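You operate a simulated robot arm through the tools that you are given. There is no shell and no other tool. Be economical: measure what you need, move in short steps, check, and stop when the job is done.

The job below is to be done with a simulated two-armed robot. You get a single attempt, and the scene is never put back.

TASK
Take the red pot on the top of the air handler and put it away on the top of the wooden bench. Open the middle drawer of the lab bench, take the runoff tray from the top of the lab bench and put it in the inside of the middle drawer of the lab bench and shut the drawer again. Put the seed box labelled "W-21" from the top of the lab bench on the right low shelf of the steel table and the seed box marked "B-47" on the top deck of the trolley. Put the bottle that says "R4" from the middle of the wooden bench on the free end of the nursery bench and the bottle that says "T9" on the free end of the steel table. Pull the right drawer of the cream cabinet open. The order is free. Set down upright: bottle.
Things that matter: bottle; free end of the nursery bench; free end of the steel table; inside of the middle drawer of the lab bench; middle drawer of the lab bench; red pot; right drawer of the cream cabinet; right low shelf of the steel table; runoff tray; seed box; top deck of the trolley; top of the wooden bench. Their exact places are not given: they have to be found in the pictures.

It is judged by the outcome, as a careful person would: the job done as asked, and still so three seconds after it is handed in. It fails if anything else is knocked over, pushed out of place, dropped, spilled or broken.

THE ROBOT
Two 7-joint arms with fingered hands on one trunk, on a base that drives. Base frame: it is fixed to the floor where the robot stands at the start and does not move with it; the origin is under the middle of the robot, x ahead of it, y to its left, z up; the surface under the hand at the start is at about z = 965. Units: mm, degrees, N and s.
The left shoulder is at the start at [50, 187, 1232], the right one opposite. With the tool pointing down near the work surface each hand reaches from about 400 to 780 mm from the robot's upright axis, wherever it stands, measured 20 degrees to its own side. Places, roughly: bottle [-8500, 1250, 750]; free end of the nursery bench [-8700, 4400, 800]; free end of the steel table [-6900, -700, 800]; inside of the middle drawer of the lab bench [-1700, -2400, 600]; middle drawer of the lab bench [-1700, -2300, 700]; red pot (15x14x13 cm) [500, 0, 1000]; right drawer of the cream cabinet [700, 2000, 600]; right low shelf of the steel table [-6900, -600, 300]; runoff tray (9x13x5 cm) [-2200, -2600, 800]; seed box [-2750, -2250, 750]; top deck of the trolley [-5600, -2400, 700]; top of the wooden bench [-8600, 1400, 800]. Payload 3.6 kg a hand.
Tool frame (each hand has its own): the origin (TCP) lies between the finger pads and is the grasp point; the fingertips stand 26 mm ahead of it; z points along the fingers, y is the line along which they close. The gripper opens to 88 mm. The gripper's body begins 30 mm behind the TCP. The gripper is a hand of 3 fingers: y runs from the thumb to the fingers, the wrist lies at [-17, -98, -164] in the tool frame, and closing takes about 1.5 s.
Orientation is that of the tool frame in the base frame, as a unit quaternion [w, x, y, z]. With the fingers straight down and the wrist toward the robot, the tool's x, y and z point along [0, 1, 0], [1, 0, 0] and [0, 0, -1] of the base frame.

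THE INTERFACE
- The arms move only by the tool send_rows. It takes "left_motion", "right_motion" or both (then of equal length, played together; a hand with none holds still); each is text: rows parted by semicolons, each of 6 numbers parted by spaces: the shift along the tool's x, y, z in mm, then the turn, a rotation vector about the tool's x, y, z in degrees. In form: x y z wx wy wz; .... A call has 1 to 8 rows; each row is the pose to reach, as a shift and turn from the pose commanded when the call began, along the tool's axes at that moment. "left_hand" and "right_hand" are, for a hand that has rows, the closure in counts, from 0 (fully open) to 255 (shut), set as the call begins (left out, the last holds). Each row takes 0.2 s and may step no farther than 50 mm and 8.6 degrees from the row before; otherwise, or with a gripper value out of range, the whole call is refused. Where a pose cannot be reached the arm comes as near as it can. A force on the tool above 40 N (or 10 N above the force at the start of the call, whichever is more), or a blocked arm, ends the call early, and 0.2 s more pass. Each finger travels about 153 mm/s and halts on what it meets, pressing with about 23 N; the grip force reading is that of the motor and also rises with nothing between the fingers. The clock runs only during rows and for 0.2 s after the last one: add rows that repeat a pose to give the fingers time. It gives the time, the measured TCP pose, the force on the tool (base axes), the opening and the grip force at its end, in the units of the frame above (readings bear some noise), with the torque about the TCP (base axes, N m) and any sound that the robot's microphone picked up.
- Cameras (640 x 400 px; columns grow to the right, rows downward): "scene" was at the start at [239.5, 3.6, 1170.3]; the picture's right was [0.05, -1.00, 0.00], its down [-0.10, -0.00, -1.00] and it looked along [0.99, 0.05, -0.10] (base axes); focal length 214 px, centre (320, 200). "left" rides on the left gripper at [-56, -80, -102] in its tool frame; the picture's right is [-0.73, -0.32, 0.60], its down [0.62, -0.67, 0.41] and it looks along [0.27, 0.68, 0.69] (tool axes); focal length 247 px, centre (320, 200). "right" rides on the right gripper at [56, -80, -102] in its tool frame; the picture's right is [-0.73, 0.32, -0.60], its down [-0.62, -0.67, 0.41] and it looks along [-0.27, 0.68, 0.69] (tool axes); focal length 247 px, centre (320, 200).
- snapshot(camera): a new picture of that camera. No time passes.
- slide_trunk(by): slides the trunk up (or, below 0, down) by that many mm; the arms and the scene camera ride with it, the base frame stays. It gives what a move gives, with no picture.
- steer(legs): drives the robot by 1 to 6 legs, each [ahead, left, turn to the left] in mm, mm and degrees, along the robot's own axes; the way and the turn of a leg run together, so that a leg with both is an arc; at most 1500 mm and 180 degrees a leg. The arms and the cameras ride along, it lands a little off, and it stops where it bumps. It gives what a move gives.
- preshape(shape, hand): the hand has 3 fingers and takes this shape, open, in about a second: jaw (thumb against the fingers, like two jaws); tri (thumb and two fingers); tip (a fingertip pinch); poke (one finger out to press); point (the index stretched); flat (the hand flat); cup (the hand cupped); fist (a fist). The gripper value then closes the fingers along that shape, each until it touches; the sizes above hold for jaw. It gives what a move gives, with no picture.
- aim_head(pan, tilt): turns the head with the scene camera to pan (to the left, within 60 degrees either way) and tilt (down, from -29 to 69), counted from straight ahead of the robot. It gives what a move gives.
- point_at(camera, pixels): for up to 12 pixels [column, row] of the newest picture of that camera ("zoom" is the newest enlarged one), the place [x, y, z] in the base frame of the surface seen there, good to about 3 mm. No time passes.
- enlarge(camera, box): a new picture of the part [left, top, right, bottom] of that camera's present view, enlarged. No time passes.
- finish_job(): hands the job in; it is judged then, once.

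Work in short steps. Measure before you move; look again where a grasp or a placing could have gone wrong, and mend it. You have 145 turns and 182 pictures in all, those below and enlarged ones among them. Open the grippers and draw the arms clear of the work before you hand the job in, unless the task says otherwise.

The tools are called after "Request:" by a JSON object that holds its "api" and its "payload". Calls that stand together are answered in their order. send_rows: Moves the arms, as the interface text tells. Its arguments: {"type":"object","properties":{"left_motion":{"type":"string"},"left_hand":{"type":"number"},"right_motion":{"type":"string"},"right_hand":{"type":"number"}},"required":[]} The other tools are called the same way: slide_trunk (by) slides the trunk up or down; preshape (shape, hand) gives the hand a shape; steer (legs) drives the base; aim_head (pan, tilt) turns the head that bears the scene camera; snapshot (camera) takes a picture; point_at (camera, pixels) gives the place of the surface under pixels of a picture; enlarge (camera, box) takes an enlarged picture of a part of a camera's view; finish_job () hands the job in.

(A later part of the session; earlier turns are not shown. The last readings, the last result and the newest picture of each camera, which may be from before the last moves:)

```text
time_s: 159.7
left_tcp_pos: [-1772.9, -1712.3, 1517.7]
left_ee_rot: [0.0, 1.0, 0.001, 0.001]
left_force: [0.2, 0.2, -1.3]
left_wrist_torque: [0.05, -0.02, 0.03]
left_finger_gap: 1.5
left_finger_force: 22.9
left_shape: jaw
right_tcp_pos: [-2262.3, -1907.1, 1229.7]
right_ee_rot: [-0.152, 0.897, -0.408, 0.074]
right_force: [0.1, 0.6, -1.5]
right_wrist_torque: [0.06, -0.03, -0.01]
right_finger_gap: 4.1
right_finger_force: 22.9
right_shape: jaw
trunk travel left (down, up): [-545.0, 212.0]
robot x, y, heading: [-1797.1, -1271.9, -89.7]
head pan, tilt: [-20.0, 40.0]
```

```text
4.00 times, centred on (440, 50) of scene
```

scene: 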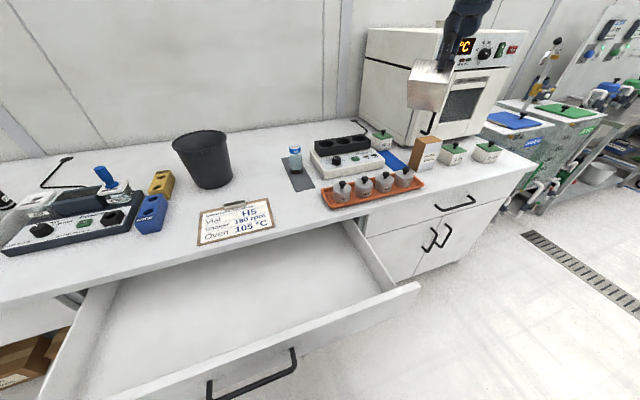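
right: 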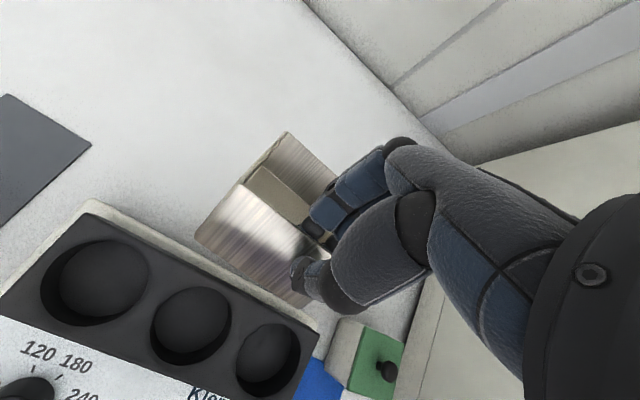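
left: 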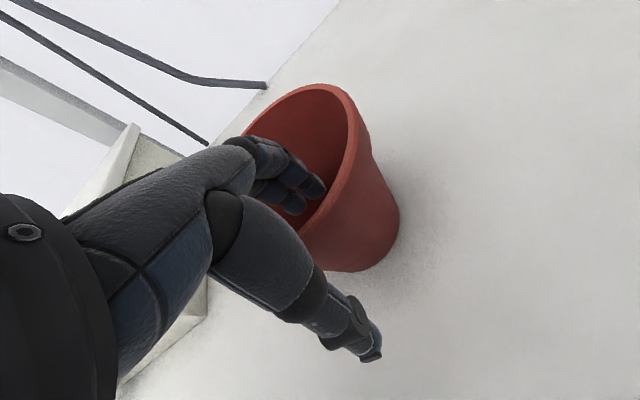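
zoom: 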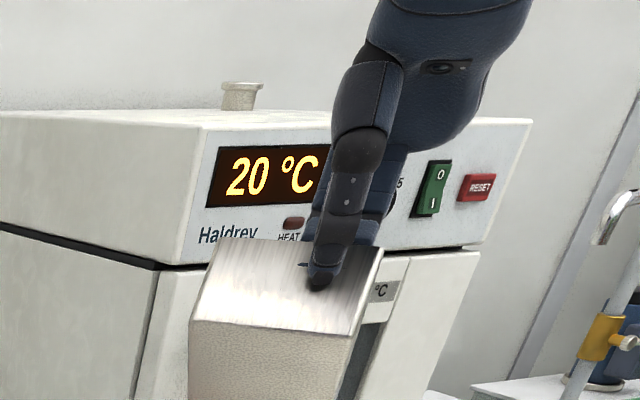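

The tray has pivoted in the grip and hangs with its far end down. I bring the hand back to heading -90° over the drawer and then tilt it forward to level the tray.

Request:
{"api": "send_rows", "payload": {"right_motion": "0 0 0 -7 0 0; 0 0 0 -14 0 0; 0 0 0 -20 0 0"}}

Request:
{"api": "send_rows", "payload": {"right_motion": "23 -31 0 0 0 -7; 46 -63 0 0 0 -14; 69 -94 0 0 0 -21; 93 -126 0 0 0 -28; 116 -157 0 0 0 -35; 139 -189 0 0 0 -42; 162 -220 0 0 0 -49; 162 -220 0 0 0 -49"}}

Request:
{"api": "send_rows", "payload": {"right_motion": "0 0 30 -8 0 0; 0 0 60 -16 0 0; 0 0 90 -24 0 0; 0 0 120 -32 0 0; 0 0 150 -40 0 0; 0 0 150 -40 0 0"}}

Request:
{"api": "snapshot", "payload": {"camera": "scene"}}

Request:
{"api": "snapshot", "payload": {"camera": "right"}}

```text
time_s: 160.5
left_tcp_pos: [-1772.6, -1714.4, 1517.0]
left_ee_rot: [-0.001, 1.0, 0.0, 0.0]
left_force: [-0.2, -0.9, -0.8]
left_wrist_torque: [0.03, 0.0, 0.0]
left_finger_gap: 1.5
left_finger_force: 23.0
left_shape: jaw
right_tcp_pos: [-2261.8, -1906.7, 1227.7]
right_ee_rot: [0.007, 0.91, -0.415, 0.0]
right_force: [0.1, -0.8, -1.3]
right_wrist_torque: [0.02, -0.02, 0.02]
right_finger_gap: 3.7
right_finger_force: 22.2
right_shape: jaw
trunk travel left (down, up): [-545.0, 212.0]
robot x, y, heading: [-1799.1, -1270.8, -89.7]
head pan, tilt: [-20.0, 40.0]
```

```text
time_s: 162.3
left_tcp_pos: [-1771.9, -1715.1, 1517.5]
left_ee_rot: [0.0, 1.0, 0.001, 0.001]
left_force: [-0.7, 0.1, -0.3]
left_wrist_torque: [0.01, -0.02, 0.02]
left_finger_gap: 1.5
left_finger_force: 22.7
left_shape: jaw
right_tcp_pos: [-1990.1, -1884.1, 1228.3]
right_ee_rot: [0.006, 1.0, 0.001, -0.001]
right_force: [-0.3, 0.1, -1.8]
right_wrist_torque: [0.07, 0.06, -0.01]
right_finger_gap: 3.7
right_finger_force: 22.6
right_shape: jaw
trunk travel left (down, up): [-545.0, 212.0]
robot x, y, heading: [-1800.4, -1268.1, -89.7]
head pan, tilt: [-20.0, 40.0]
```

```text
time_s: 163.7
left_tcp_pos: [-1772.9, -1713.8, 1517.2]
left_ee_rot: [0.0, 1.0, 0.002, 0.0]
left_force: [0.6, -0.3, -1.3]
left_wrist_torque: [0.03, 0.02, 0.01]
left_finger_gap: 1.5
left_finger_force: 22.7
left_shape: jaw
right_tcp_pos: [-1992.0, -1886.1, 1079.0]
right_ee_rot: [0.348, 0.938, 0.001, 0.0]
right_force: [1.1, -0.2, -1.4]
right_wrist_torque: [0.07, 0.02, 0.02]
right_finger_gap: 3.9
right_finger_force: 22.9
right_shape: jaw
trunk travel left (down, up): [-545.0, 212.0]
robot x, y, heading: [-1798.7, -1266.5, -89.4]
head pan, tilt: [-20.0, 40.0]
```

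```text
137 pictures are left
```

scene: 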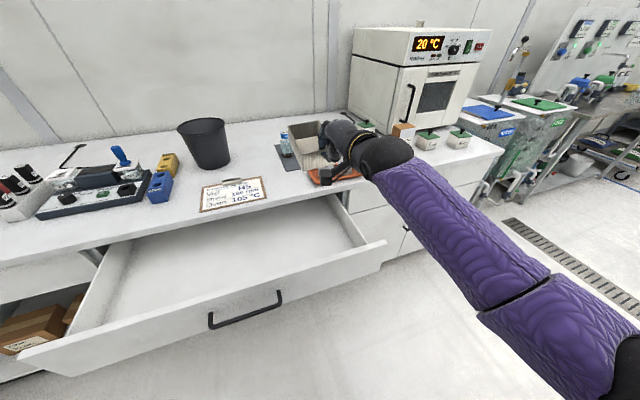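

```text
136 pictures are left
```

right: 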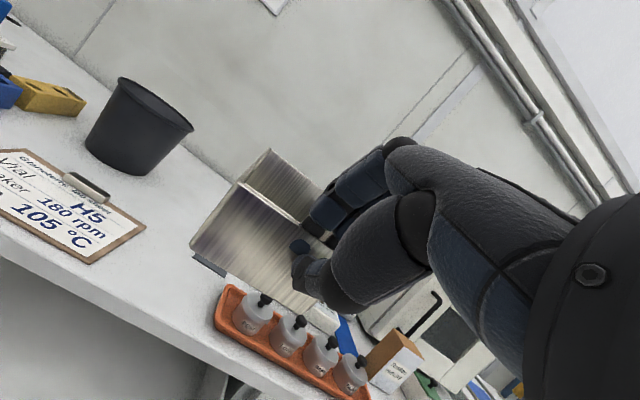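

I zoom in on the held tray to judge how level it is.

Request:
{"api": "enlarge", "payload": {"camera": "scene", "box": [260, 100, 420, 200]}}

Request:
{"api": "point_at", "payload": {"camera": "right", "pixels": [[270, 152], [240, 183], [300, 222], [192, 243], [250, 280], [240, 230], [275, 180], [318, 190]]}}

```text
4.00 times, centred on (340, 150) of scene
```

zoom: 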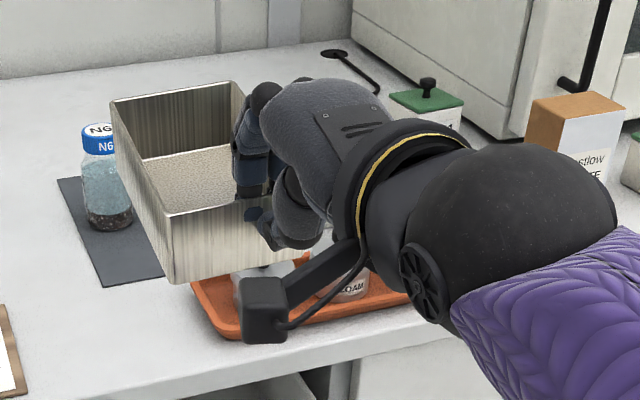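

```text
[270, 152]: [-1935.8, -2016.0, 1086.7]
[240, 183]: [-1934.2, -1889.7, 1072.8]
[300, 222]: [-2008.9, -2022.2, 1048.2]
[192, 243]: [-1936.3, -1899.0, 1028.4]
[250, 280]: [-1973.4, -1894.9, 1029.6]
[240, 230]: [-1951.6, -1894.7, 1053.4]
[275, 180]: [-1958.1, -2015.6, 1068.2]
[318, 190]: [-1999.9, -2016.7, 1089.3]
```

The tray is nearly level at this tilt, but the drawer front would foul the wrist. I reduce the tilt to about -5°, move forward to y -1940, and lower with the trunk.

Request:
{"api": "send_rows", "payload": {"right_motion": "0 8 7 7 0 0; 0 16 14 14 0 0; 0 24 21 21 0 0; 0 32 28 28 0 0; 0 41 35 35 0 0; 0 41 35 35 0 0"}}

Request:
{"api": "slide_trunk", "payload": {"by": -300}}

Request:
{"api": "snapshot", "payload": {"camera": "scene"}}

Request:
{"api": "snapshot", "payload": {"camera": "right"}}

```text
time_s: 165.1
left_tcp_pos: [-1772.2, -1713.7, 1515.9]
left_ee_rot: [0.0, 1.0, 0.001, 0.0]
left_force: [-0.6, 0.6, -0.5]
left_wrist_torque: [0.01, 0.0, 0.04]
left_finger_gap: 1.5
left_finger_force: 23.2
left_shape: jaw
right_tcp_pos: [-1990.7, -1941.8, 1079.8]
right_ee_rot: [0.05, 0.999, 0.0, -0.001]
right_force: [0.6, -0.3, -1.7]
right_wrist_torque: [0.07, 0.02, -0.02]
right_finger_gap: 4.1
right_finger_force: 22.6
right_shape: jaw
trunk travel left (down, up): [-545.0, 212.0]
robot x, y, heading: [-1803.5, -1270.9, -89.8]
head pan, tilt: [-20.0, 40.0]
```

```text
time_s: 168.1
left_tcp_pos: [-1772.5, -1712.7, 1216.8]
left_ee_rot: [0.0, 1.0, 0.001, 0.0]
left_force: [0.0, 0.2, 0.2]
left_wrist_torque: [0.02, -0.05, 0.0]
left_finger_gap: 1.2
left_finger_force: 23.0
left_shape: jaw
right_tcp_pos: [-1991.4, -1941.5, 779.0]
right_ee_rot: [0.05, 0.999, 0.0, -0.001]
right_force: [0.5, 0.1, -1.2]
right_wrist_torque: [0.08, 0.02, -0.02]
right_finger_gap: 3.9
right_finger_force: 23.5
right_shape: jaw
trunk travel left (down, up): [-245.0, 512.0]
robot x, y, heading: [-1797.6, -1269.0, -89.7]
head pan, tilt: [-20.0, 40.0]
```

```text
134 pictures are left
```

scene: 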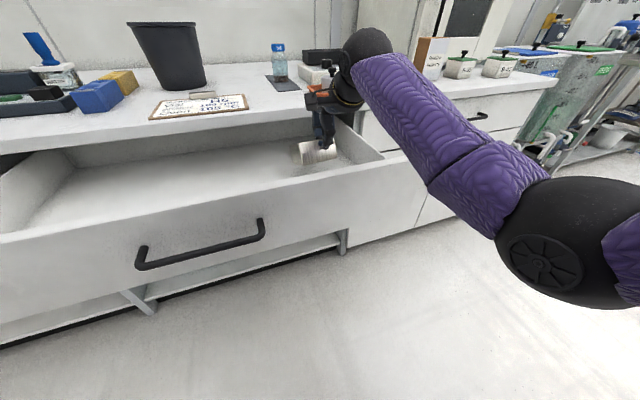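

```text
133 pictures are left
```

right: 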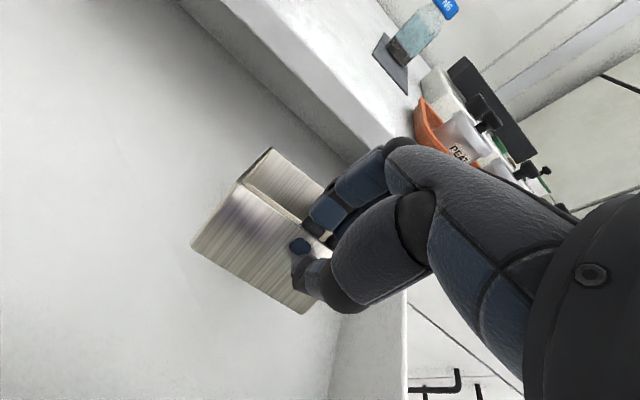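

I lower the tray so its far end touches the floor and it pivots flat.

Request:
{"api": "send_rows", "payload": {"right_motion": "0 0 15 0 0 0; 0 0 30 0 0 0; 0 -2 45 0 0 0; 0 -6 58 0 0 0; 0 -10 70 0 0 0; 0 -14 82 0 0 0; 0 -16 92 0 0 0; 0 -16 92 0 0 0"}}

Request:
{"api": "snapshot", "payload": {"camera": "right"}}

Request:
{"api": "enlarge", "payload": {"camera": "scene", "box": [240, 60, 432, 180]}}

```text
time_s: 169.9
left_tcp_pos: [-1771.8, -1714.3, 1217.1]
left_ee_rot: [0.001, 1.0, 0.001, 0.0]
left_force: [-0.1, -0.5, -0.1]
left_wrist_torque: [-0.01, 0.0, 0.02]
left_finger_gap: 1.5
left_finger_force: 22.9
left_shape: jaw
right_tcp_pos: [-1989.7, -1933.6, 687.4]
right_ee_rot: [0.052, 0.999, 0.0, -0.001]
right_force: [0.0, -1.8, 8.7]
right_wrist_torque: [0.0, 0.0, 0.0]
right_finger_gap: 4.2
right_finger_force: 23.1
right_shape: jaw
trunk travel left (down, up): [-245.0, 512.0]
robot x, y, heading: [-1801.8, -1271.6, -89.8]
head pan, tilt: [-20.0, 40.0]
```

```text
132 pictures are left
```

right: 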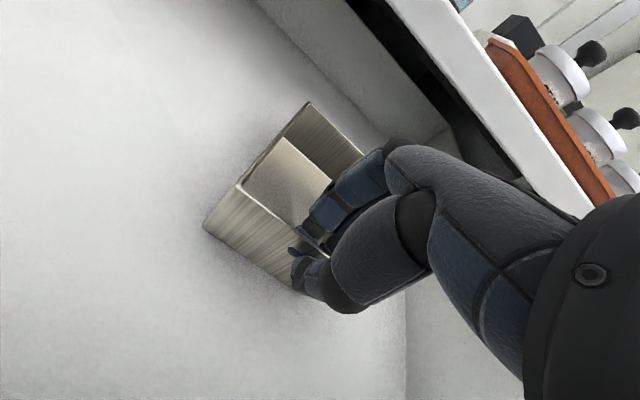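

```text
3.33 times, centred on (336, 120) of scene
```

zoom: 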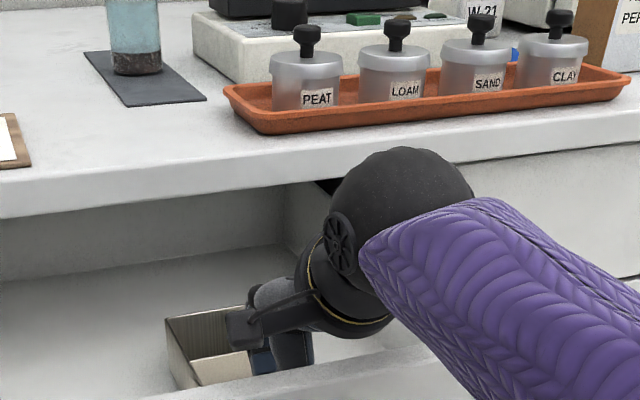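

The tray lies flat on the drawer floor (8.7 N reaction). I release and lift the hand out.

Request:
{"api": "send_rows", "payload": {"right_motion": "0 0 0 0 0 0; 0 0 0 0 0 0; 0 0 0 0 0 0; 0 0 0 0 0 0", "right_hand": 110}}

Request:
{"api": "send_rows", "payload": {"right_motion": "0 0 -40 0 0 0; 0 0 -80 0 0 0; 0 0 -120 0 0 0; 0 0 -160 0 0 0; 0 0 -200 0 0 0; 0 0 -200 0 0 0"}}

Request:
{"api": "snapshot", "payload": {"camera": "right"}}

```text
time_s: 170.9
left_tcp_pos: [-1772.2, -1713.4, 1217.3]
left_ee_rot: [-0.001, 1.0, 0.001, 0.0]
left_force: [-0.2, -0.1, -0.7]
left_wrist_torque: [0.01, -0.02, 0.02]
left_finger_gap: 1.3
left_finger_force: 23.1
left_shape: jaw
right_tcp_pos: [-1990.5, -1933.0, 685.3]
right_ee_rot: [0.05, 0.999, 0.0, -0.001]
right_force: [0.3, -0.6, -0.2]
right_wrist_torque: [0.01, 0.01, 0.0]
right_finger_gap: 49.4
right_finger_force: 0.0
right_shape: jaw
trunk travel left (down, up): [-245.0, 512.0]
robot x, y, heading: [-1800.7, -1268.4, -89.9]
head pan, tilt: [-20.0, 40.0]
```

```text
time_s: 172.3
left_tcp_pos: [-1772.4, -1714.2, 1218.5]
left_ee_rot: [0.0, 1.0, 0.0, 0.001]
left_force: [0.2, -0.6, -1.5]
left_wrist_torque: [0.03, -0.01, 0.0]
left_finger_gap: 1.6
left_finger_force: 23.2
left_shape: jaw
right_tcp_pos: [-1989.1, -1914.2, 885.5]
right_ee_rot: [0.05, 0.999, -0.001, -0.001]
right_force: [0.3, -0.8, 0.4]
right_wrist_torque: [0.01, 0.02, 0.03]
right_finger_gap: 49.8
right_finger_force: 0.0
right_shape: jaw
trunk travel left (down, up): [-245.0, 512.0]
robot x, y, heading: [-1798.2, -1267.7, -89.7]
head pan, tilt: [-20.0, 40.0]
```

```text
130 pictures are left
```

right: 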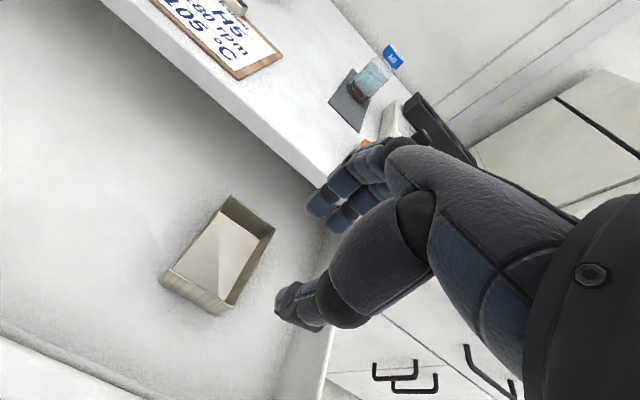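

The tray lies flat in the drawer. To shut it I go back to the handle and set up the same grasp as before, to push via the bar.

Request:
{"api": "steer", "payload": {"legs": [[-280, 0, 0], [0, 263, 0]]}}

Request:
{"api": "slide_trunk", "payload": {"by": -210}}

Request:
{"api": "send_rows", "payload": {"right_motion": "0 -16 -3 -8.5 0 0; 0 -32 -7 -17 0 0; 0 -48 -10 -25.5 0 0; 0 -64 -14 -34 0 0; 0 -80 -17 -42.5 0 0; 0 -96 -20 -51 0 0; 0 -112 -24 -59.5 0 0; 0 -130 -28 -68 0 0", "right_hand": 0}}

Request:
{"api": "send_rows", "payload": {"right_motion": "0 0 0 -8 0 0; 0 0 0 -16 0 0; 0 0 0 -16 0 0"}}

Request:
{"api": "snapshot", "payload": {"camera": "scene"}}

```text
time_s: 175.7
left_tcp_pos: [-1509.7, -1434.8, 1217.8]
left_ee_rot: [-0.001, 1.0, 0.001, 0.0]
left_force: [0.2, 0.9, 0.0]
left_wrist_torque: [0.05, 0.02, 0.02]
left_finger_gap: 1.4
left_finger_force: 23.6
left_shape: jaw
right_tcp_pos: [-1728.4, -1634.4, 887.2]
right_ee_rot: [0.049, 0.999, 0.001, -0.002]
right_force: [0.4, -0.4, 0.6]
right_wrist_torque: [0.02, 0.0, 0.0]
right_finger_gap: 49.8
right_finger_force: 0.2
right_shape: jaw
trunk travel left (down, up): [-245.0, 512.0]
robot x, y, heading: [-1541.1, -994.0, -89.6]
head pan, tilt: [-20.0, 40.0]
```

```text
time_s: 177.9
left_tcp_pos: [-1512.1, -1434.3, 1007.0]
left_ee_rot: [0.0, 1.0, 0.001, 0.0]
left_force: [-0.2, 0.2, -0.9]
left_wrist_torque: [0.06, 0.03, 0.03]
left_finger_gap: 1.3
left_finger_force: 22.9
left_shape: jaw
right_tcp_pos: [-1728.0, -1635.5, 677.3]
right_ee_rot: [0.051, 0.999, 0.001, -0.001]
right_force: [0.0, -0.3, 0.6]
right_wrist_torque: [-0.06, 0.02, -0.01]
right_finger_gap: 49.7
right_finger_force: 0.1
right_shape: jaw
trunk travel left (down, up): [-35.0, 722.0]
robot x, y, heading: [-1541.6, -990.7, -89.6]
head pan, tilt: [-20.0, 40.0]
```

```text
time_s: 179.7
left_tcp_pos: [-1511.2, -1434.0, 1006.6]
left_ee_rot: [0.0, 1.0, 0.002, 0.0]
left_force: [-0.4, 0.9, -0.3]
left_wrist_torque: [0.05, -0.01, -0.03]
left_finger_gap: 1.6
left_finger_force: 23.4
left_shape: jaw
right_tcp_pos: [-1730.6, -1505.7, 693.9]
right_ee_rot: [0.609, 0.792, 0.037, -0.019]
right_force: [0.2, -0.1, 0.6]
right_wrist_torque: [0.01, 0.04, 0.01]
right_finger_gap: 87.9
right_finger_force: 0.1
right_shape: jaw
trunk travel left (down, up): [-35.0, 722.0]
robot x, y, heading: [-1539.0, -992.2, -89.6]
head pan, tilt: [-20.0, 40.0]
```

```text
time_s: 180.5
left_tcp_pos: [-1511.5, -1435.2, 1006.8]
left_ee_rot: [0.0, 1.0, 0.001, 0.001]
left_force: [-0.3, -0.1, -0.7]
left_wrist_torque: [0.02, -0.02, 0.03]
left_finger_gap: 1.5
left_finger_force: 23.3
left_shape: jaw
right_tcp_pos: [-1728.4, -1496.5, 680.3]
right_ee_rot: [0.7, 0.712, 0.054, -0.013]
right_force: [-0.5, 0.9, 0.2]
right_wrist_torque: [-0.01, 0.0, -0.01]
right_finger_gap: 87.5
right_finger_force: 0.1
right_shape: jaw
trunk travel left (down, up): [-35.0, 722.0]
robot x, y, heading: [-1544.2, -989.9, -89.5]
head pan, tilt: [-20.0, 40.0]
```

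```text
129 pictures are left
```

scene: 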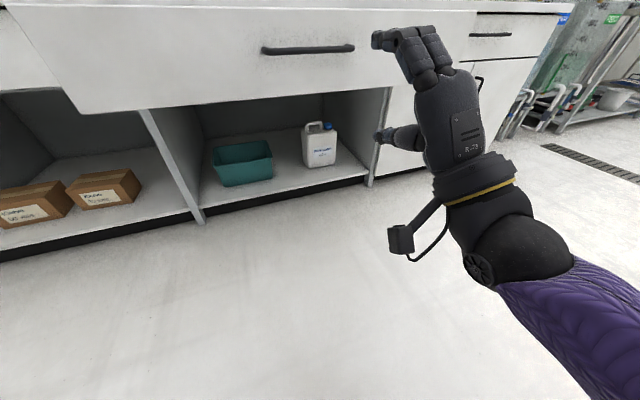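

I extend the hand forward and up to the bar height.

Request:
{"api": "send_rows", "payload": {"right_motion": "0 5 30 0 0 0; 0 10 60 0 0 0; 0 16 90 0 0 0; 0 22 115 0 0 0; 0 22 115 0 0 0"}}

Request:
{"api": "snapshot", "payload": {"camera": "scene"}}

Request:
{"api": "point_at", "payload": {"camera": "scene", "pixels": [[270, 51], [310, 50], [345, 48]]}}

```text
time_s: 181.7
left_tcp_pos: [-1511.1, -1433.9, 1007.9]
left_ee_rot: [0.001, 1.0, 0.002, 0.0]
left_force: [0.2, 0.5, 0.1]
left_wrist_torque: [0.03, -0.03, -0.01]
left_finger_gap: 1.8
left_finger_force: 23.1
left_shape: jaw
right_tcp_pos: [-1729.2, -1617.6, 712.1]
right_ee_rot: [0.705, 0.709, 0.0, 0.0]
right_force: [-0.2, -0.1, 0.2]
right_wrist_torque: [-0.02, 0.0, 0.02]
right_finger_gap: 87.9
right_finger_force: 0.1
right_shape: jaw
trunk travel left (down, up): [-35.0, 722.0]
robot x, y, heading: [-1537.2, -992.5, -89.6]
head pan, tilt: [-20.0, 40.0]
```

```text
128 pictures are left
```

scene: 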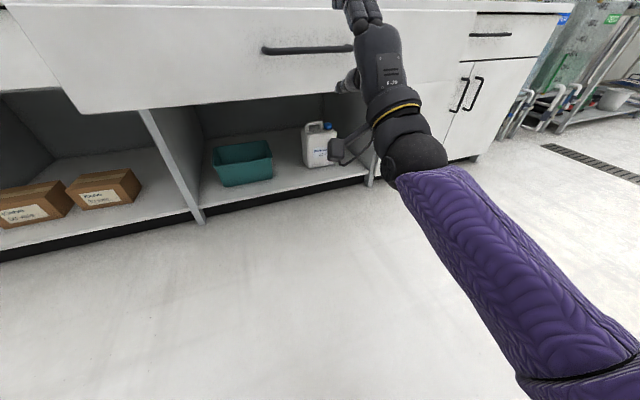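

```text
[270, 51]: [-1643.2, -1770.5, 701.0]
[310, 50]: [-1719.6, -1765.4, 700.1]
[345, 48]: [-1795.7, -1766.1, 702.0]
```

The bar is at y -1766, z 701. I lower 10 mm, drive ahead 147 mm and grip it.

Request:
{"api": "send_rows", "payload": {"right_motion": "0 -10 0 0 0 0; 0 -10 0 0 0 0"}}

Request:
{"api": "steer", "payload": {"legs": [[147, 0, 0]]}}

Request:
{"api": "send_rows", "payload": {"right_motion": "0 0 0 0 0 0; 0 0 0 0 0 0; 0 0 0 0 0 0; 0 0 0 0 0 0; 0 0 0 0 0 0; 0 0 0 0 0 0; 0 0 0 0 0 0", "right_hand": 255}}

Request:
{"api": "aim_head", "payload": {"pan": -20, "tilt": 20}}

Request:
{"api": "snapshot", "payload": {"camera": "scene"}}

```text
time_s: 182.3
left_tcp_pos: [-1510.8, -1434.9, 1007.3]
left_ee_rot: [0.0, 1.0, 0.002, 0.0]
left_force: [0.3, 1.0, -0.7]
left_wrist_torque: [0.02, 0.0, 0.02]
left_finger_gap: 1.3
left_finger_force: 23.1
left_shape: jaw
right_tcp_pos: [-1728.4, -1617.5, 703.1]
right_ee_rot: [0.706, 0.709, 0.001, 0.0]
right_force: [0.2, -0.5, 0.0]
right_wrist_torque: [-0.01, 0.01, -0.02]
right_finger_gap: 87.8
right_finger_force: 0.0
right_shape: jaw
trunk travel left (down, up): [-35.0, 722.0]
robot x, y, heading: [-1541.7, -991.8, -89.7]
head pan, tilt: [-20.0, 40.0]
```

```text
time_s: 183.7
left_tcp_pos: [-1510.9, -1582.5, 1005.8]
left_ee_rot: [0.0, 1.0, 0.001, 0.0]
left_force: [-0.7, 0.6, -0.1]
left_wrist_torque: [0.0, -0.02, -0.02]
left_finger_gap: 1.3
left_finger_force: 22.8
left_shape: jaw
right_tcp_pos: [-1728.5, -1766.8, 704.1]
right_ee_rot: [0.705, 0.709, 0.001, -0.001]
right_force: [0.3, -0.3, -0.3]
right_wrist_torque: [0.02, -0.01, -0.01]
right_finger_gap: 87.6
right_finger_force: 0.2
right_shape: jaw
trunk travel left (down, up): [-35.0, 722.0]
robot x, y, heading: [-1539.6, -1137.7, -89.6]
head pan, tilt: [-20.0, 40.0]
```

```text
time_s: 185.3
left_tcp_pos: [-1510.7, -1582.9, 1006.9]
left_ee_rot: [0.0, 1.0, 0.002, 0.0]
left_force: [0.7, 0.0, -0.9]
left_wrist_torque: [0.01, 0.0, 0.02]
left_finger_gap: 1.6
left_finger_force: 23.3
left_shape: jaw
right_tcp_pos: [-1728.1, -1765.8, 702.9]
right_ee_rot: [0.705, 0.709, 0.0, -0.001]
right_force: [-1.0, -1.4, -3.8]
right_wrist_torque: [0.02, 0.05, 0.01]
right_finger_gap: 3.2
right_finger_force: 22.8
right_shape: jaw
trunk travel left (down, up): [-35.0, 722.0]
robot x, y, heading: [-1539.7, -1135.7, -89.7]
head pan, tilt: [-20.0, 40.0]
```

```text
time_s: 186.1
left_tcp_pos: [-1509.6, -1583.1, 1007.7]
left_ee_rot: [-0.001, 1.0, 0.0, 0.0]
left_force: [-0.4, -1.0, 0.0]
left_wrist_torque: [0.04, -0.02, 0.02]
left_finger_gap: 1.3
left_finger_force: 23.0
left_shape: jaw
right_tcp_pos: [-1728.7, -1765.4, 702.3]
right_ee_rot: [0.705, 0.709, 0.0, -0.001]
right_force: [-0.7, 0.0, -5.8]
right_wrist_torque: [0.01, 0.02, 0.02]
right_finger_gap: 3.3
right_finger_force: 22.6
right_shape: jaw
trunk travel left (down, up): [-35.0, 722.0]
robot x, y, heading: [-1541.3, -1142.8, -89.8]
head pan, tilt: [-20.0, 20.0]
```

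```text
127 pictures are left
```

scene: 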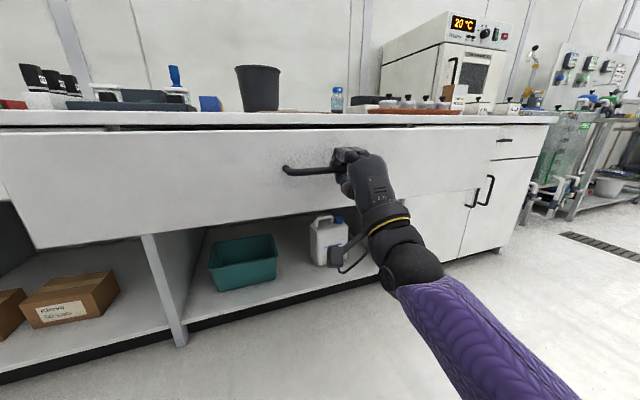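

I drive ahead 280 mm and finish with a gentle arm push.

Request:
{"api": "steer", "payload": {"legs": [[275, 0, 0]]}}

Request:
{"api": "send_rows", "payload": {"right_motion": "0 0 10 0 0 0; 0 0 20 0 0 0; 0 0 30 0 0 0; 0 0 40 0 0 0; 0 0 40 0 0 0"}}

Request:
{"api": "snapshot", "payload": {"camera": "scene"}}

```text
time_s: 188.1
left_tcp_pos: [-1504.8, -1863.3, 1006.8]
left_ee_rot: [0.001, 1.0, 0.005, 0.0]
left_force: [-0.3, -0.7, -0.4]
left_wrist_torque: [0.01, 0.0, -0.04]
left_finger_gap: 1.4
left_finger_force: 22.9
left_shape: jaw
right_tcp_pos: [-1720.7, -2047.8, 702.9]
right_ee_rot: [0.706, 0.709, 0.003, 0.001]
right_force: [0.1, -0.6, -0.5]
right_wrist_torque: [0.0, 0.0, 0.0]
right_finger_gap: 2.2
right_finger_force: 23.1
right_shape: jaw
trunk travel left (down, up): [-35.0, 722.0]
robot x, y, heading: [-1539.0, -1420.9, -89.2]
head pan, tilt: [-20.0, 20.0]
```

```text
time_s: 189.1
left_tcp_pos: [-1505.0, -1862.3, 1007.7]
left_ee_rot: [0.001, 1.0, 0.004, 0.0]
left_force: [-0.7, -0.1, -0.7]
left_wrist_torque: [0.04, 0.0, 0.02]
left_finger_gap: 1.4
left_finger_force: 22.7
left_shape: jaw
right_tcp_pos: [-1720.6, -2082.1, 702.3]
right_ee_rot: [0.706, 0.708, 0.005, 0.002]
right_force: [-0.2, 14.1, -1.1]
right_wrist_torque: [0.07, -0.04, 0.02]
right_finger_gap: 2.8
right_finger_force: 22.7
right_shape: jaw
trunk travel left (down, up): [-35.0, 722.0]
robot x, y, heading: [-1536.5, -1419.1, -89.3]
head pan, tilt: [-20.0, 20.0]
stopped in row 5 (right hand): the force on the tool passed its limit at 43 N (the readings are from after the stop); the commanded pose is now the measured one
```

```text
126 pictures are left
```

scene: 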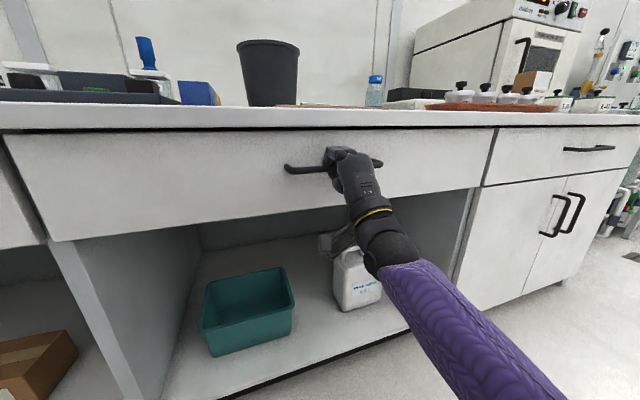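

The drawer meets its stop. I release, back off and check that its face is flush.

Request:
{"api": "send_rows", "payload": {"right_motion": "0 0 0 0 0 0; 0 0 0 0 0 0; 0 0 0 0 0 0; 0 0 0 0 0 0; 0 0 0 0 0 0; 0 0 0 0 0 0", "right_hand": 0}}

Request:
{"api": "steer", "payload": {"legs": [[-150, 0, 0]]}}

Request:
{"api": "snapshot", "payload": {"camera": "scene"}}

Request:
{"api": "point_at", "payload": {"camera": "scene", "pixels": [[120, 190], [250, 170], [420, 145], [400, 160], [540, 150], [285, 168], [320, 165]]}}

```text
time_s: 189.6
left_tcp_pos: [-1506.9, -1864.8, 1005.7]
left_ee_rot: [-0.002, 1.0, 0.003, 0.001]
left_force: [-0.2, -1.4, -1.0]
left_wrist_torque: [0.07, -0.04, 0.0]
left_finger_gap: 1.5
left_finger_force: 23.2
left_shape: jaw
right_tcp_pos: [-1721.1, -2082.0, 700.9]
right_ee_rot: [0.708, 0.706, 0.004, 0.003]
right_force: [0.0, 4.9, -1.0]
right_wrist_torque: [-0.24, 0.01, -0.01]
right_finger_gap: 87.7
right_finger_force: 0.2
right_shape: jaw
trunk travel left (down, up): [-35.0, 722.0]
robot x, y, heading: [-1539.3, -1415.8, -89.6]
head pan, tilt: [-20.0, 20.0]
stopped in row 2 (right hand): the force on the tool passed its limit at 49 N (the readings are from after the stop); the commanded pose is now the measured one
```

```text
time_s: 191.0
left_tcp_pos: [-1507.3, -1713.3, 1006.2]
left_ee_rot: [-0.001, 1.0, 0.004, 0.0]
left_force: [-0.2, -0.8, -1.8]
left_wrist_torque: [0.01, -0.01, -0.02]
left_finger_gap: 1.4
left_finger_force: 22.6
left_shape: jaw
right_tcp_pos: [-1722.8, -1932.4, 703.6]
right_ee_rot: [0.709, 0.705, 0.003, 0.003]
right_force: [-0.1, -0.4, 0.2]
right_wrist_torque: [0.02, 0.0, 0.0]
right_finger_gap: 87.6
right_finger_force: 0.0
right_shape: jaw
trunk travel left (down, up): [-35.0, 722.0]
robot x, y, heading: [-1538.7, -1269.5, -89.2]
head pan, tilt: [-20.0, 20.0]
```

```text
125 pictures are left
```

scene: 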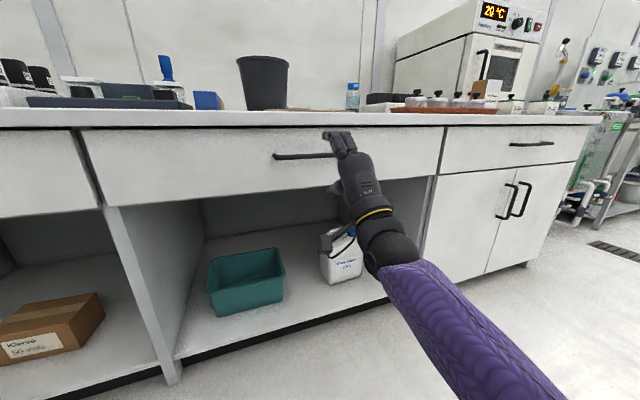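

```text
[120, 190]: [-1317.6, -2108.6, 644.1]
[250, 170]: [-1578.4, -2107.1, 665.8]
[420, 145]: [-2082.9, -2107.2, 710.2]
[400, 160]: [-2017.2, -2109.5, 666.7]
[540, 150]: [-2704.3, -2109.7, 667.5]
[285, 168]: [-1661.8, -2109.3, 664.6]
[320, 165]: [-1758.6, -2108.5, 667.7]
```

The drawer is flush (y -2108). Next is B-47. I raise the trunk, turn the right hand down and drive to the right end of the bench.

Request:
{"api": "slide_trunk", "payload": {"by": 350}}

Request:
{"api": "send_rows", "payload": {"right_motion": "0 25 -25 8.5 0 0; 0 50 -50 17 0 0; 0 75 -75 25.5 0 0; 0 100 -100 34 0 0; 0 125 -115 42.5 0 0; 0 150 -130 51 0 0; 0 175 -130 59.5 0 0; 0 200 -130 68 0 0"}}

Request:
{"api": "send_rows", "payload": {"right_motion": "0 0 0 8 0 0; 0 0 0 15 0 0; 0 0 0 22.3 0 0; 0 0 0 22.3 0 0"}}

Request:
{"api": "steer", "payload": {"legs": [[0, -1090, 0], [-100, 0, -0.5]]}}

Request:
{"api": "aim_head", "payload": {"pan": -10, "tilt": 30}}

Request:
{"api": "snapshot", "payload": {"camera": "scene"}}

```text
time_s: 194.4
left_tcp_pos: [-1506.6, -1713.5, 1357.8]
left_ee_rot: [-0.001, 1.0, 0.004, 0.0]
left_force: [-0.3, -0.4, -0.8]
left_wrist_torque: [0.03, -0.04, 0.0]
left_finger_gap: 1.3
left_finger_force: 22.6
left_shape: jaw
right_tcp_pos: [-1723.2, -1933.1, 1051.5]
right_ee_rot: [0.708, 0.706, 0.004, 0.003]
right_force: [0.1, -0.3, -0.2]
right_wrist_torque: [-0.01, -0.01, 0.0]
right_finger_gap: 87.5
right_finger_force: 0.1
right_shape: jaw
trunk travel left (down, up): [-385.0, 372.0]
robot x, y, heading: [-1537.6, -1269.8, -89.1]
head pan, tilt: [-20.0, 20.0]
```

```text
time_s: 196.2
left_tcp_pos: [-1506.6, -1714.4, 1356.9]
left_ee_rot: [-0.001, 1.0, 0.005, 0.001]
left_force: [0.1, 0.1, -1.2]
left_wrist_torque: [0.0, 0.04, -0.02]
left_finger_gap: 1.6
left_finger_force: 23.1
left_shape: jaw
right_tcp_pos: [-1723.7, -1801.9, 1251.7]
right_ee_rot: [0.192, 0.981, 0.005, 0.002]
right_force: [-0.7, -0.7, 1.5]
right_wrist_torque: [-0.02, 0.0, -0.01]
right_finger_gap: 87.5
right_finger_force: 0.2
right_shape: jaw
trunk travel left (down, up): [-385.0, 372.0]
robot x, y, heading: [-1538.0, -1265.2, -89.4]
head pan, tilt: [-20.0, 20.0]
```

```text
time_s: 197.2
left_tcp_pos: [-1508.1, -1712.8, 1357.1]
left_ee_rot: [-0.001, 1.0, 0.005, 0.001]
left_force: [-0.1, -0.1, -0.6]
left_wrist_torque: [0.01, -0.01, 0.01]
left_finger_gap: 1.3
left_finger_force: 23.1
left_shape: jaw
right_tcp_pos: [-1730.5, -1845.3, 1237.8]
right_ee_rot: [0.0, 1.0, 0.006, 0.0]
right_force: [0.2, 0.3, 0.1]
right_wrist_torque: [-0.02, -0.02, 0.01]
right_finger_gap: 87.8
right_finger_force: 0.1
right_shape: jaw
right hand out of reach, approached as far as the arm can: row 2, 3, 4
trunk travel left (down, up): [-385.0, 372.0]
robot x, y, heading: [-1541.1, -1269.0, -89.3]
head pan, tilt: [-20.0, 20.0]
```

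```text
time_s: 203.4
left_tcp_pos: [-2576.8, -1620.7, 1357.3]
left_ee_rot: [0.001, 1.0, -0.006, -0.001]
left_force: [-1.9, 0.1, -0.6]
left_wrist_torque: [0.04, -0.01, 0.01]
left_finger_gap: 1.4
left_finger_force: 23.1
left_shape: jaw
right_tcp_pos: [-2802.8, -1748.2, 1239.3]
right_ee_rot: [-0.001, 1.0, -0.006, -0.001]
right_force: [0.5, -1.2, -0.6]
right_wrist_torque: [0.02, 0.01, -0.02]
right_finger_gap: 87.8
right_finger_force: 0.3
right_shape: jaw
trunk travel left (down, up): [-385.0, 372.0]
robot x, y, heading: [-2598.2, -1177.1, -90.5]
head pan, tilt: [-20.0, 20.0]
```

```text
time_s: 204.1
left_tcp_pos: [-2577.5, -1622.1, 1356.9]
left_ee_rot: [-0.001, 1.0, -0.006, 0.0]
left_force: [0.5, -0.2, -1.3]
left_wrist_torque: [0.05, 0.01, 0.0]
left_finger_gap: 1.4
left_finger_force: 22.7
left_shape: jaw
right_tcp_pos: [-2802.2, -1749.9, 1237.8]
right_ee_rot: [-0.001, 1.0, -0.006, -0.001]
right_force: [-0.8, -0.1, -0.1]
right_wrist_torque: [0.02, 0.0, 0.0]
right_finger_gap: 87.9
right_finger_force: 0.1
right_shape: jaw
trunk travel left (down, up): [-385.0, 372.0]
robot x, y, heading: [-2593.9, -1177.3, -90.6]
head pan, tilt: [-10.0, 30.0]
```

```text
124 pictures are left
```

scene: 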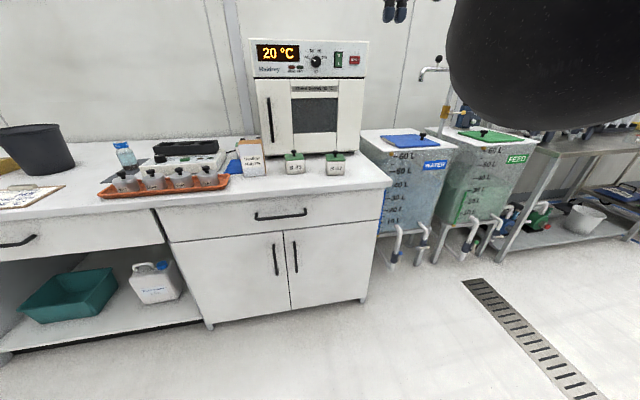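

B-47 is at about (335,163). I drive 430 mm closer and zoom in on it.

Request:
{"api": "steer", "payload": {"legs": [[430, 0, 0.5]]}}

Request:
{"api": "aim_head", "payload": {"pan": -20, "tilt": 45}}

Request:
{"api": "enlarge", "payload": {"camera": "scene", "box": [220, 70, 460, 220]}}

```text
time_s: 206.8
left_tcp_pos: [-2573.3, -2059.0, 1356.2]
left_ee_rot: [-0.001, 1.0, 0.0, 0.0]
left_force: [-0.6, -0.6, -0.6]
left_wrist_torque: [0.0, 0.0, -0.01]
left_finger_gap: 1.5
left_finger_force: 22.9
left_shape: jaw
right_tcp_pos: [-2798.2, -2190.4, 1235.4]
right_ee_rot: [-0.001, 1.0, -0.001, 0.0]
right_force: [0.0, 0.7, -1.2]
right_wrist_torque: [-0.02, 0.02, 0.01]
right_finger_gap: 87.9
right_finger_force: 0.1
right_shape: jaw
trunk travel left (down, up): [-385.0, 372.0]
robot x, y, heading: [-2603.7, -1618.1, -89.7]
head pan, tilt: [-10.0, 30.0]
```

```text
time_s: 207.6
left_tcp_pos: [-2573.9, -2058.1, 1356.6]
left_ee_rot: [-0.001, 1.0, -0.001, -0.001]
left_force: [0.5, -0.2, -0.4]
left_wrist_torque: [0.04, 0.04, -0.01]
left_finger_gap: 1.4
left_finger_force: 23.2
left_shape: jaw
right_tcp_pos: [-2798.6, -2188.6, 1238.4]
right_ee_rot: [0.0, 1.0, -0.001, 0.0]
right_force: [0.2, 0.1, 0.0]
right_wrist_torque: [-0.01, 0.0, -0.01]
right_finger_gap: 87.3
right_finger_force: 0.1
right_shape: jaw
trunk travel left (down, up): [-385.0, 372.0]
robot x, y, heading: [-2601.4, -1611.5, -90.0]
head pan, tilt: [-20.0, 45.0]
```

```text
2.67 times, centred on (340, 145) of scene
```

zoom: 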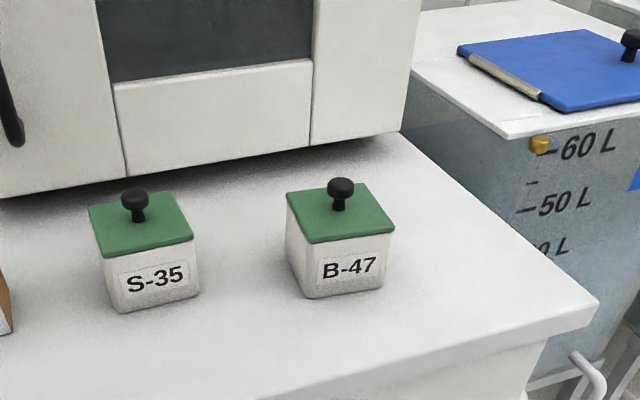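

Request:
{"api": "point_at", "payload": {"camera": "zoom", "pixels": [[288, 193], [362, 184], [394, 231], [310, 242], [340, 184], [300, 255], [385, 245], [312, 292], [380, 285], [200, 250], [345, 140]]}}

```text
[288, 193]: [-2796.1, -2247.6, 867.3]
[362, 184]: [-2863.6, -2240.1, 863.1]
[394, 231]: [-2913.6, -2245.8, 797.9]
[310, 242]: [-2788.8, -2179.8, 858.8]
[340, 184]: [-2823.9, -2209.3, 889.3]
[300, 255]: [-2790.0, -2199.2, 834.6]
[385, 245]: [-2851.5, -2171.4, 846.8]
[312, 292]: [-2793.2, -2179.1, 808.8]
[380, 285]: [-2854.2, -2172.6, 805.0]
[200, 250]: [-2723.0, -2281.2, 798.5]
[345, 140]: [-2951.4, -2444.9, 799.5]
```

B-47 is about 68 mm square, centred at (-2825,-2210), turned some 7°, with its knob top at 889. I move over it with a matching yaw and go down to z 950.

Request:
{"api": "send_rows", "payload": {"right_motion": "-13 10 45 0 0 4; -26 21 90 0 0 8; -26 21 135 0 0 8; -26 21 180 0 0 8; -26 21 225 0 0 8; -26 21 270 0 0 8; -26 21 285 0 0 8; -26 21 285 0 0 8", "right_hand": 0}}

Request:
{"api": "snapshot", "payload": {"camera": "right"}}

Request:
{"api": "enlarge", "payload": {"camera": "scene", "box": [220, 70, 460, 220]}}

```text
time_s: 209.3
left_tcp_pos: [-2573.8, -2059.3, 1355.8]
left_ee_rot: [-0.001, 1.0, -0.001, 0.0]
left_force: [0.9, -0.2, -0.1]
left_wrist_torque: [-0.02, -0.01, 0.0]
left_finger_gap: 1.4
left_finger_force: 23.0
left_shape: jaw
right_tcp_pos: [-2824.2, -2210.5, 953.7]
right_ee_rot: [0.0, 0.998, -0.07, -0.001]
right_force: [0.3, -0.1, -0.2]
right_wrist_torque: [-0.01, 0.06, -0.02]
right_finger_gap: 87.6
right_finger_force: 0.0
right_shape: jaw
trunk travel left (down, up): [-385.0, 372.0]
robot x, y, heading: [-2601.4, -1615.3, -90.1]
head pan, tilt: [-20.0, 45.0]
```

```text
122 pictures are left
```

right: 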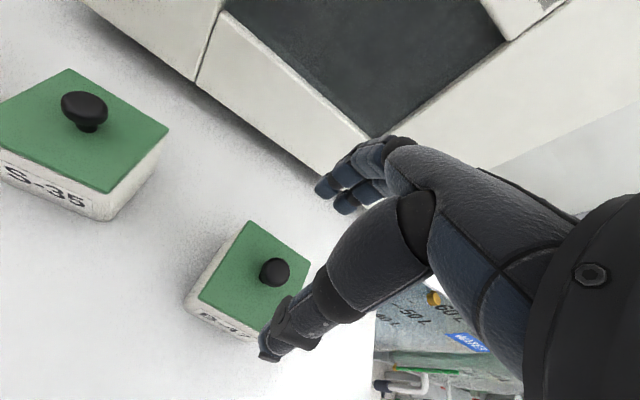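

```text
2.67 times, centred on (340, 145) of scene
```

zoom: 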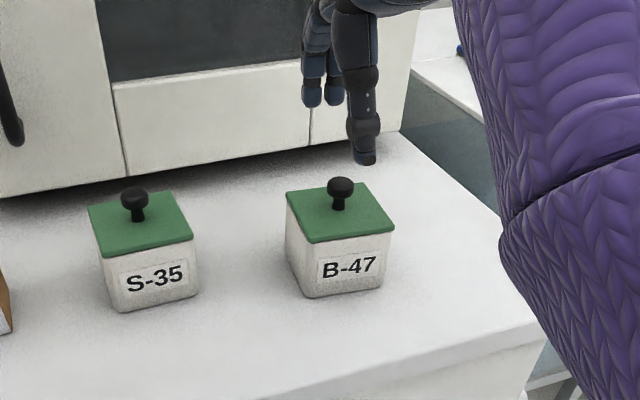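

The alignment looks right, so I descend to z 860 slowly.

Request:
{"api": "send_rows", "payload": {"right_motion": "0 0 30 0 0 0; 0 0 55 0 0 0; 0 0 75 0 0 0; 0 0 92 0 0 0; 0 0 92 0 0 0"}}

Request:
{"api": "snapshot", "payload": {"camera": "right"}}

Request:
{"api": "enlarge", "payload": {"camera": "scene", "box": [220, 70, 460, 220]}}

```text
time_s: 210.6
left_tcp_pos: [-2575.3, -2057.9, 1356.6]
left_ee_rot: [-0.001, 1.0, -0.001, 0.0]
left_force: [-0.4, -0.3, -0.5]
left_wrist_torque: [0.03, 0.0, 0.0]
left_finger_gap: 1.5
left_finger_force: 22.9
left_shape: jaw
right_tcp_pos: [-2823.9, -2212.8, 862.1]
right_ee_rot: [0.0, 0.998, -0.07, -0.001]
right_force: [0.5, 0.4, 1.0]
right_wrist_torque: [0.05, 0.02, 0.03]
right_finger_gap: 88.0
right_finger_force: 0.0
right_shape: jaw
trunk travel left (down, up): [-385.0, 372.0]
robot x, y, heading: [-2602.6, -1612.2, -89.9]
head pan, tilt: [-20.0, 45.0]
```

```text
120 pictures are left
```

right: 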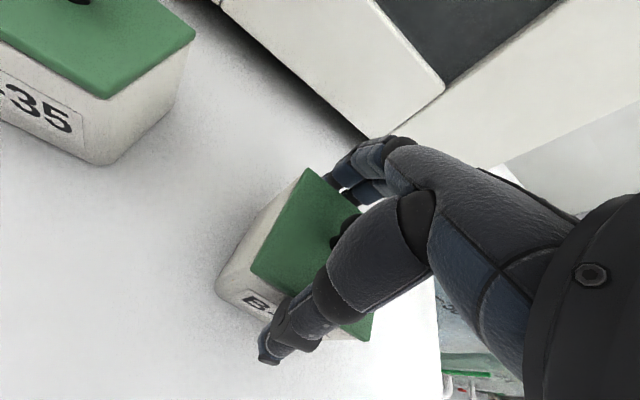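

```text
2.67 times, centred on (340, 145) of scene
```

zoom: 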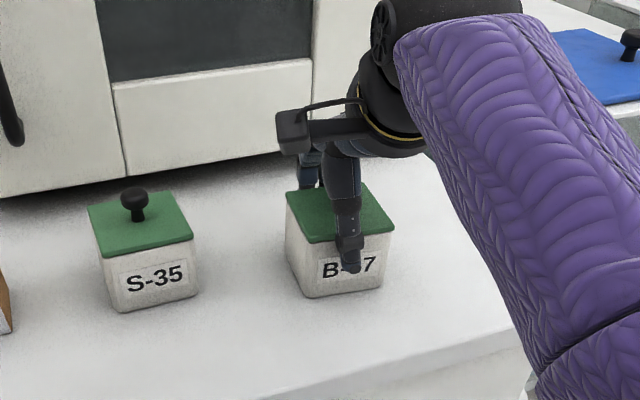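

The thumb is in front of the box and the fingers are behind it. I close and lift.

Request:
{"api": "send_rows", "payload": {"right_motion": "0 0 3 0 0 0; 0 0 3 0 0 0; 0 0 3 0 0 0; 0 0 3 0 0 0; 0 0 3 0 0 0; 0 0 3 0 0 0", "right_hand": 255}}

Request:
{"api": "send_rows", "payload": {"right_motion": "0 0 -20 0 0 0; 0 0 -50 0 0 0; 0 0 -90 0 0 0; 0 0 -130 0 0 0; 0 0 -170 0 0 0; 0 0 -170 0 0 0"}}

Request:
{"api": "enlarge", "payload": {"camera": "scene", "box": [220, 20, 460, 170]}}

```text
time_s: 211.9
left_tcp_pos: [-2574.1, -2058.4, 1357.4]
left_ee_rot: [0.0, 1.0, -0.001, 0.001]
left_force: [1.1, -0.8, 0.0]
left_wrist_torque: [0.03, 0.01, -0.01]
left_finger_gap: 1.4
left_finger_force: 23.1
left_shape: jaw
right_tcp_pos: [-2824.0, -2211.3, 861.0]
right_ee_rot: [0.001, 0.998, -0.07, -0.001]
right_force: [0.4, 0.4, 14.0]
right_wrist_torque: [-0.29, 0.04, 0.06]
right_finger_gap: 71.5
right_finger_force: 22.7
right_shape: jaw
trunk travel left (down, up): [-385.0, 372.0]
robot x, y, heading: [-2600.7, -1618.0, -89.8]
head pan, tilt: [-20.0, 45.0]
```

```text
time_s: 213.3
left_tcp_pos: [-2573.9, -2059.1, 1356.4]
left_ee_rot: [-0.001, 1.0, -0.001, 0.001]
left_force: [0.0, 0.3, -0.2]
left_wrist_torque: [0.05, 0.02, 0.04]
left_finger_gap: 1.4
left_finger_force: 23.0
left_shape: jaw
right_tcp_pos: [-2824.4, -2211.7, 1028.6]
right_ee_rot: [0.001, 0.998, -0.07, 0.0]
right_force: [1.0, 0.4, -2.3]
right_wrist_torque: [-0.01, 0.02, 0.02]
right_finger_gap: 72.0
right_finger_force: 22.3
right_shape: jaw
trunk travel left (down, up): [-385.0, 372.0]
robot x, y, heading: [-2605.2, -1614.9, -90.2]
head pan, tilt: [-20.0, 45.0]
```

```text
2.67 times, centred on (340, 95) of scene
```

zoom: 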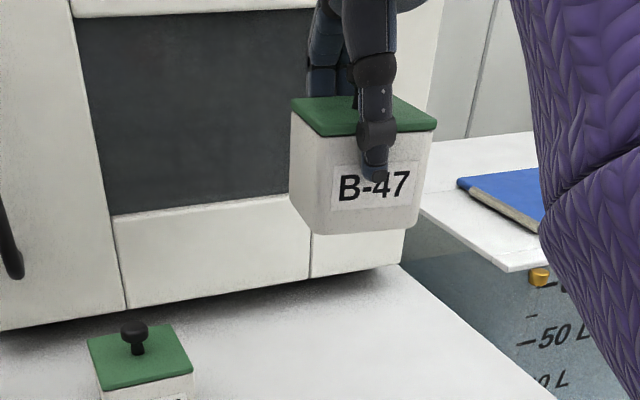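

B-47 is held. I back off, turn to face -x and drive toward the trolley.

Request:
{"api": "steer", "payload": {"legs": [[-350, 0, 0], [0, 0, -90], [1000, 0, 0]]}}

Request:
{"api": "aim_head", "payload": {"pan": 0, "tilt": 15}}

Request:
{"api": "snapshot", "payload": {"camera": "scene"}}

```text
time_s: 224.2
left_tcp_pos: [-4031.7, -1269.3, 1356.2]
left_ee_rot: [0.0, -0.698, 0.716, 0.0]
left_force: [0.1, 0.4, -0.6]
left_wrist_torque: [0.03, -0.07, 0.01]
left_finger_gap: 1.5
left_finger_force: 23.1
left_shape: jaw
right_tcp_pos: [-4179.5, -1016.2, 1027.3]
right_ee_rot: [0.001, -0.648, 0.762, 0.001]
right_force: [0.2, 0.2, -2.0]
right_wrist_torque: [-0.01, 0.01, 0.0]
right_finger_gap: 71.9
right_finger_force: 23.1
right_shape: jaw
trunk travel left (down, up): [-385.0, 372.0]
robot x, y, heading: [-3588.1, -1252.5, 178.9]
head pan, tilt: [-20.0, 45.0]
```

```text
time_s: 225.1
left_tcp_pos: [-4031.9, -1269.4, 1356.3]
left_ee_rot: [0.001, -0.699, 0.716, 0.0]
left_force: [0.3, 0.2, -0.8]
left_wrist_torque: [0.04, -0.02, 0.0]
left_finger_gap: 1.5
left_finger_force: 22.6
left_shape: jaw
right_tcp_pos: [-4178.8, -1017.4, 1028.3]
right_ee_rot: [0.001, -0.648, 0.762, 0.0]
right_force: [-0.1, -0.3, -2.6]
right_wrist_torque: [-0.01, 0.01, -0.01]
right_finger_gap: 72.0
right_finger_force: 23.1
right_shape: jaw
trunk travel left (down, up): [-385.0, 372.0]
robot x, y, heading: [-3586.0, -1249.2, 179.0]
head pan, tilt: [0.0, 15.0]
```

```text
117 pictures are left
```

scene: 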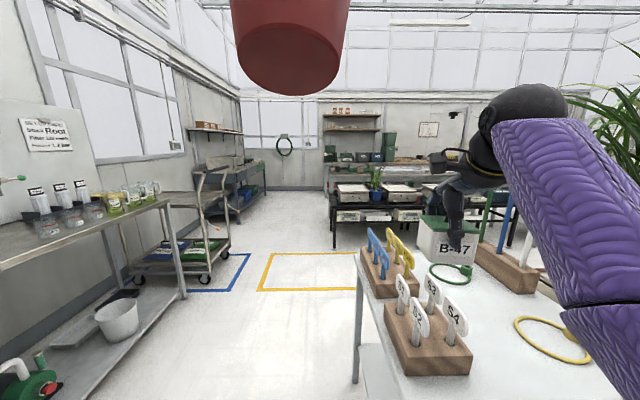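

The trolley stands at the left (about (195,220)) and a table with label holders is close on my right. I measure both.

Request:
{"api": "point_at", "payload": {"camera": "scene", "pixels": [[165, 200], [195, 196], [150, 208], [205, 270], [145, 275], [360, 258], [355, 380], [450, 300], [175, 270], [75, 230], [165, 290], [230, 250]]}}

Request:
{"api": "enlarge", "payload": {"camera": "scene", "box": [90, 120, 290, 300]}}

```text
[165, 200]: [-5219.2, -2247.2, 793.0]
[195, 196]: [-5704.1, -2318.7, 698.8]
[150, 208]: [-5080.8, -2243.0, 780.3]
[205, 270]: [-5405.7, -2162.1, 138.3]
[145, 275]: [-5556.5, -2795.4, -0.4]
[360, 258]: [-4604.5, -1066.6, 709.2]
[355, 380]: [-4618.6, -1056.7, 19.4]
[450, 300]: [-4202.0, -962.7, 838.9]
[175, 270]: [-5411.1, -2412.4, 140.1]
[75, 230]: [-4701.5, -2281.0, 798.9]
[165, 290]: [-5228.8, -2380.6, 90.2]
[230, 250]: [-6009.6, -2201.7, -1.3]
```

```text
2.22 times, centred on (190, 210) of scene
```

zoom: 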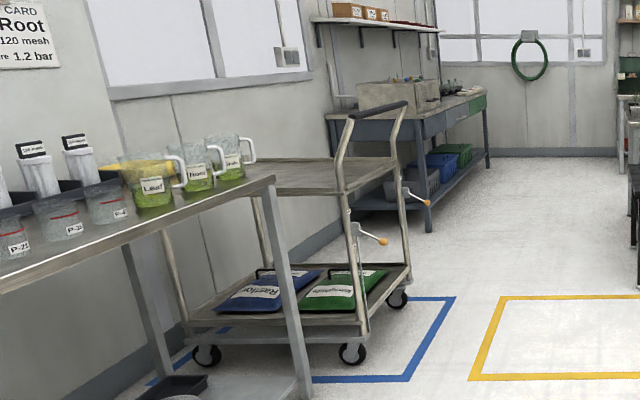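

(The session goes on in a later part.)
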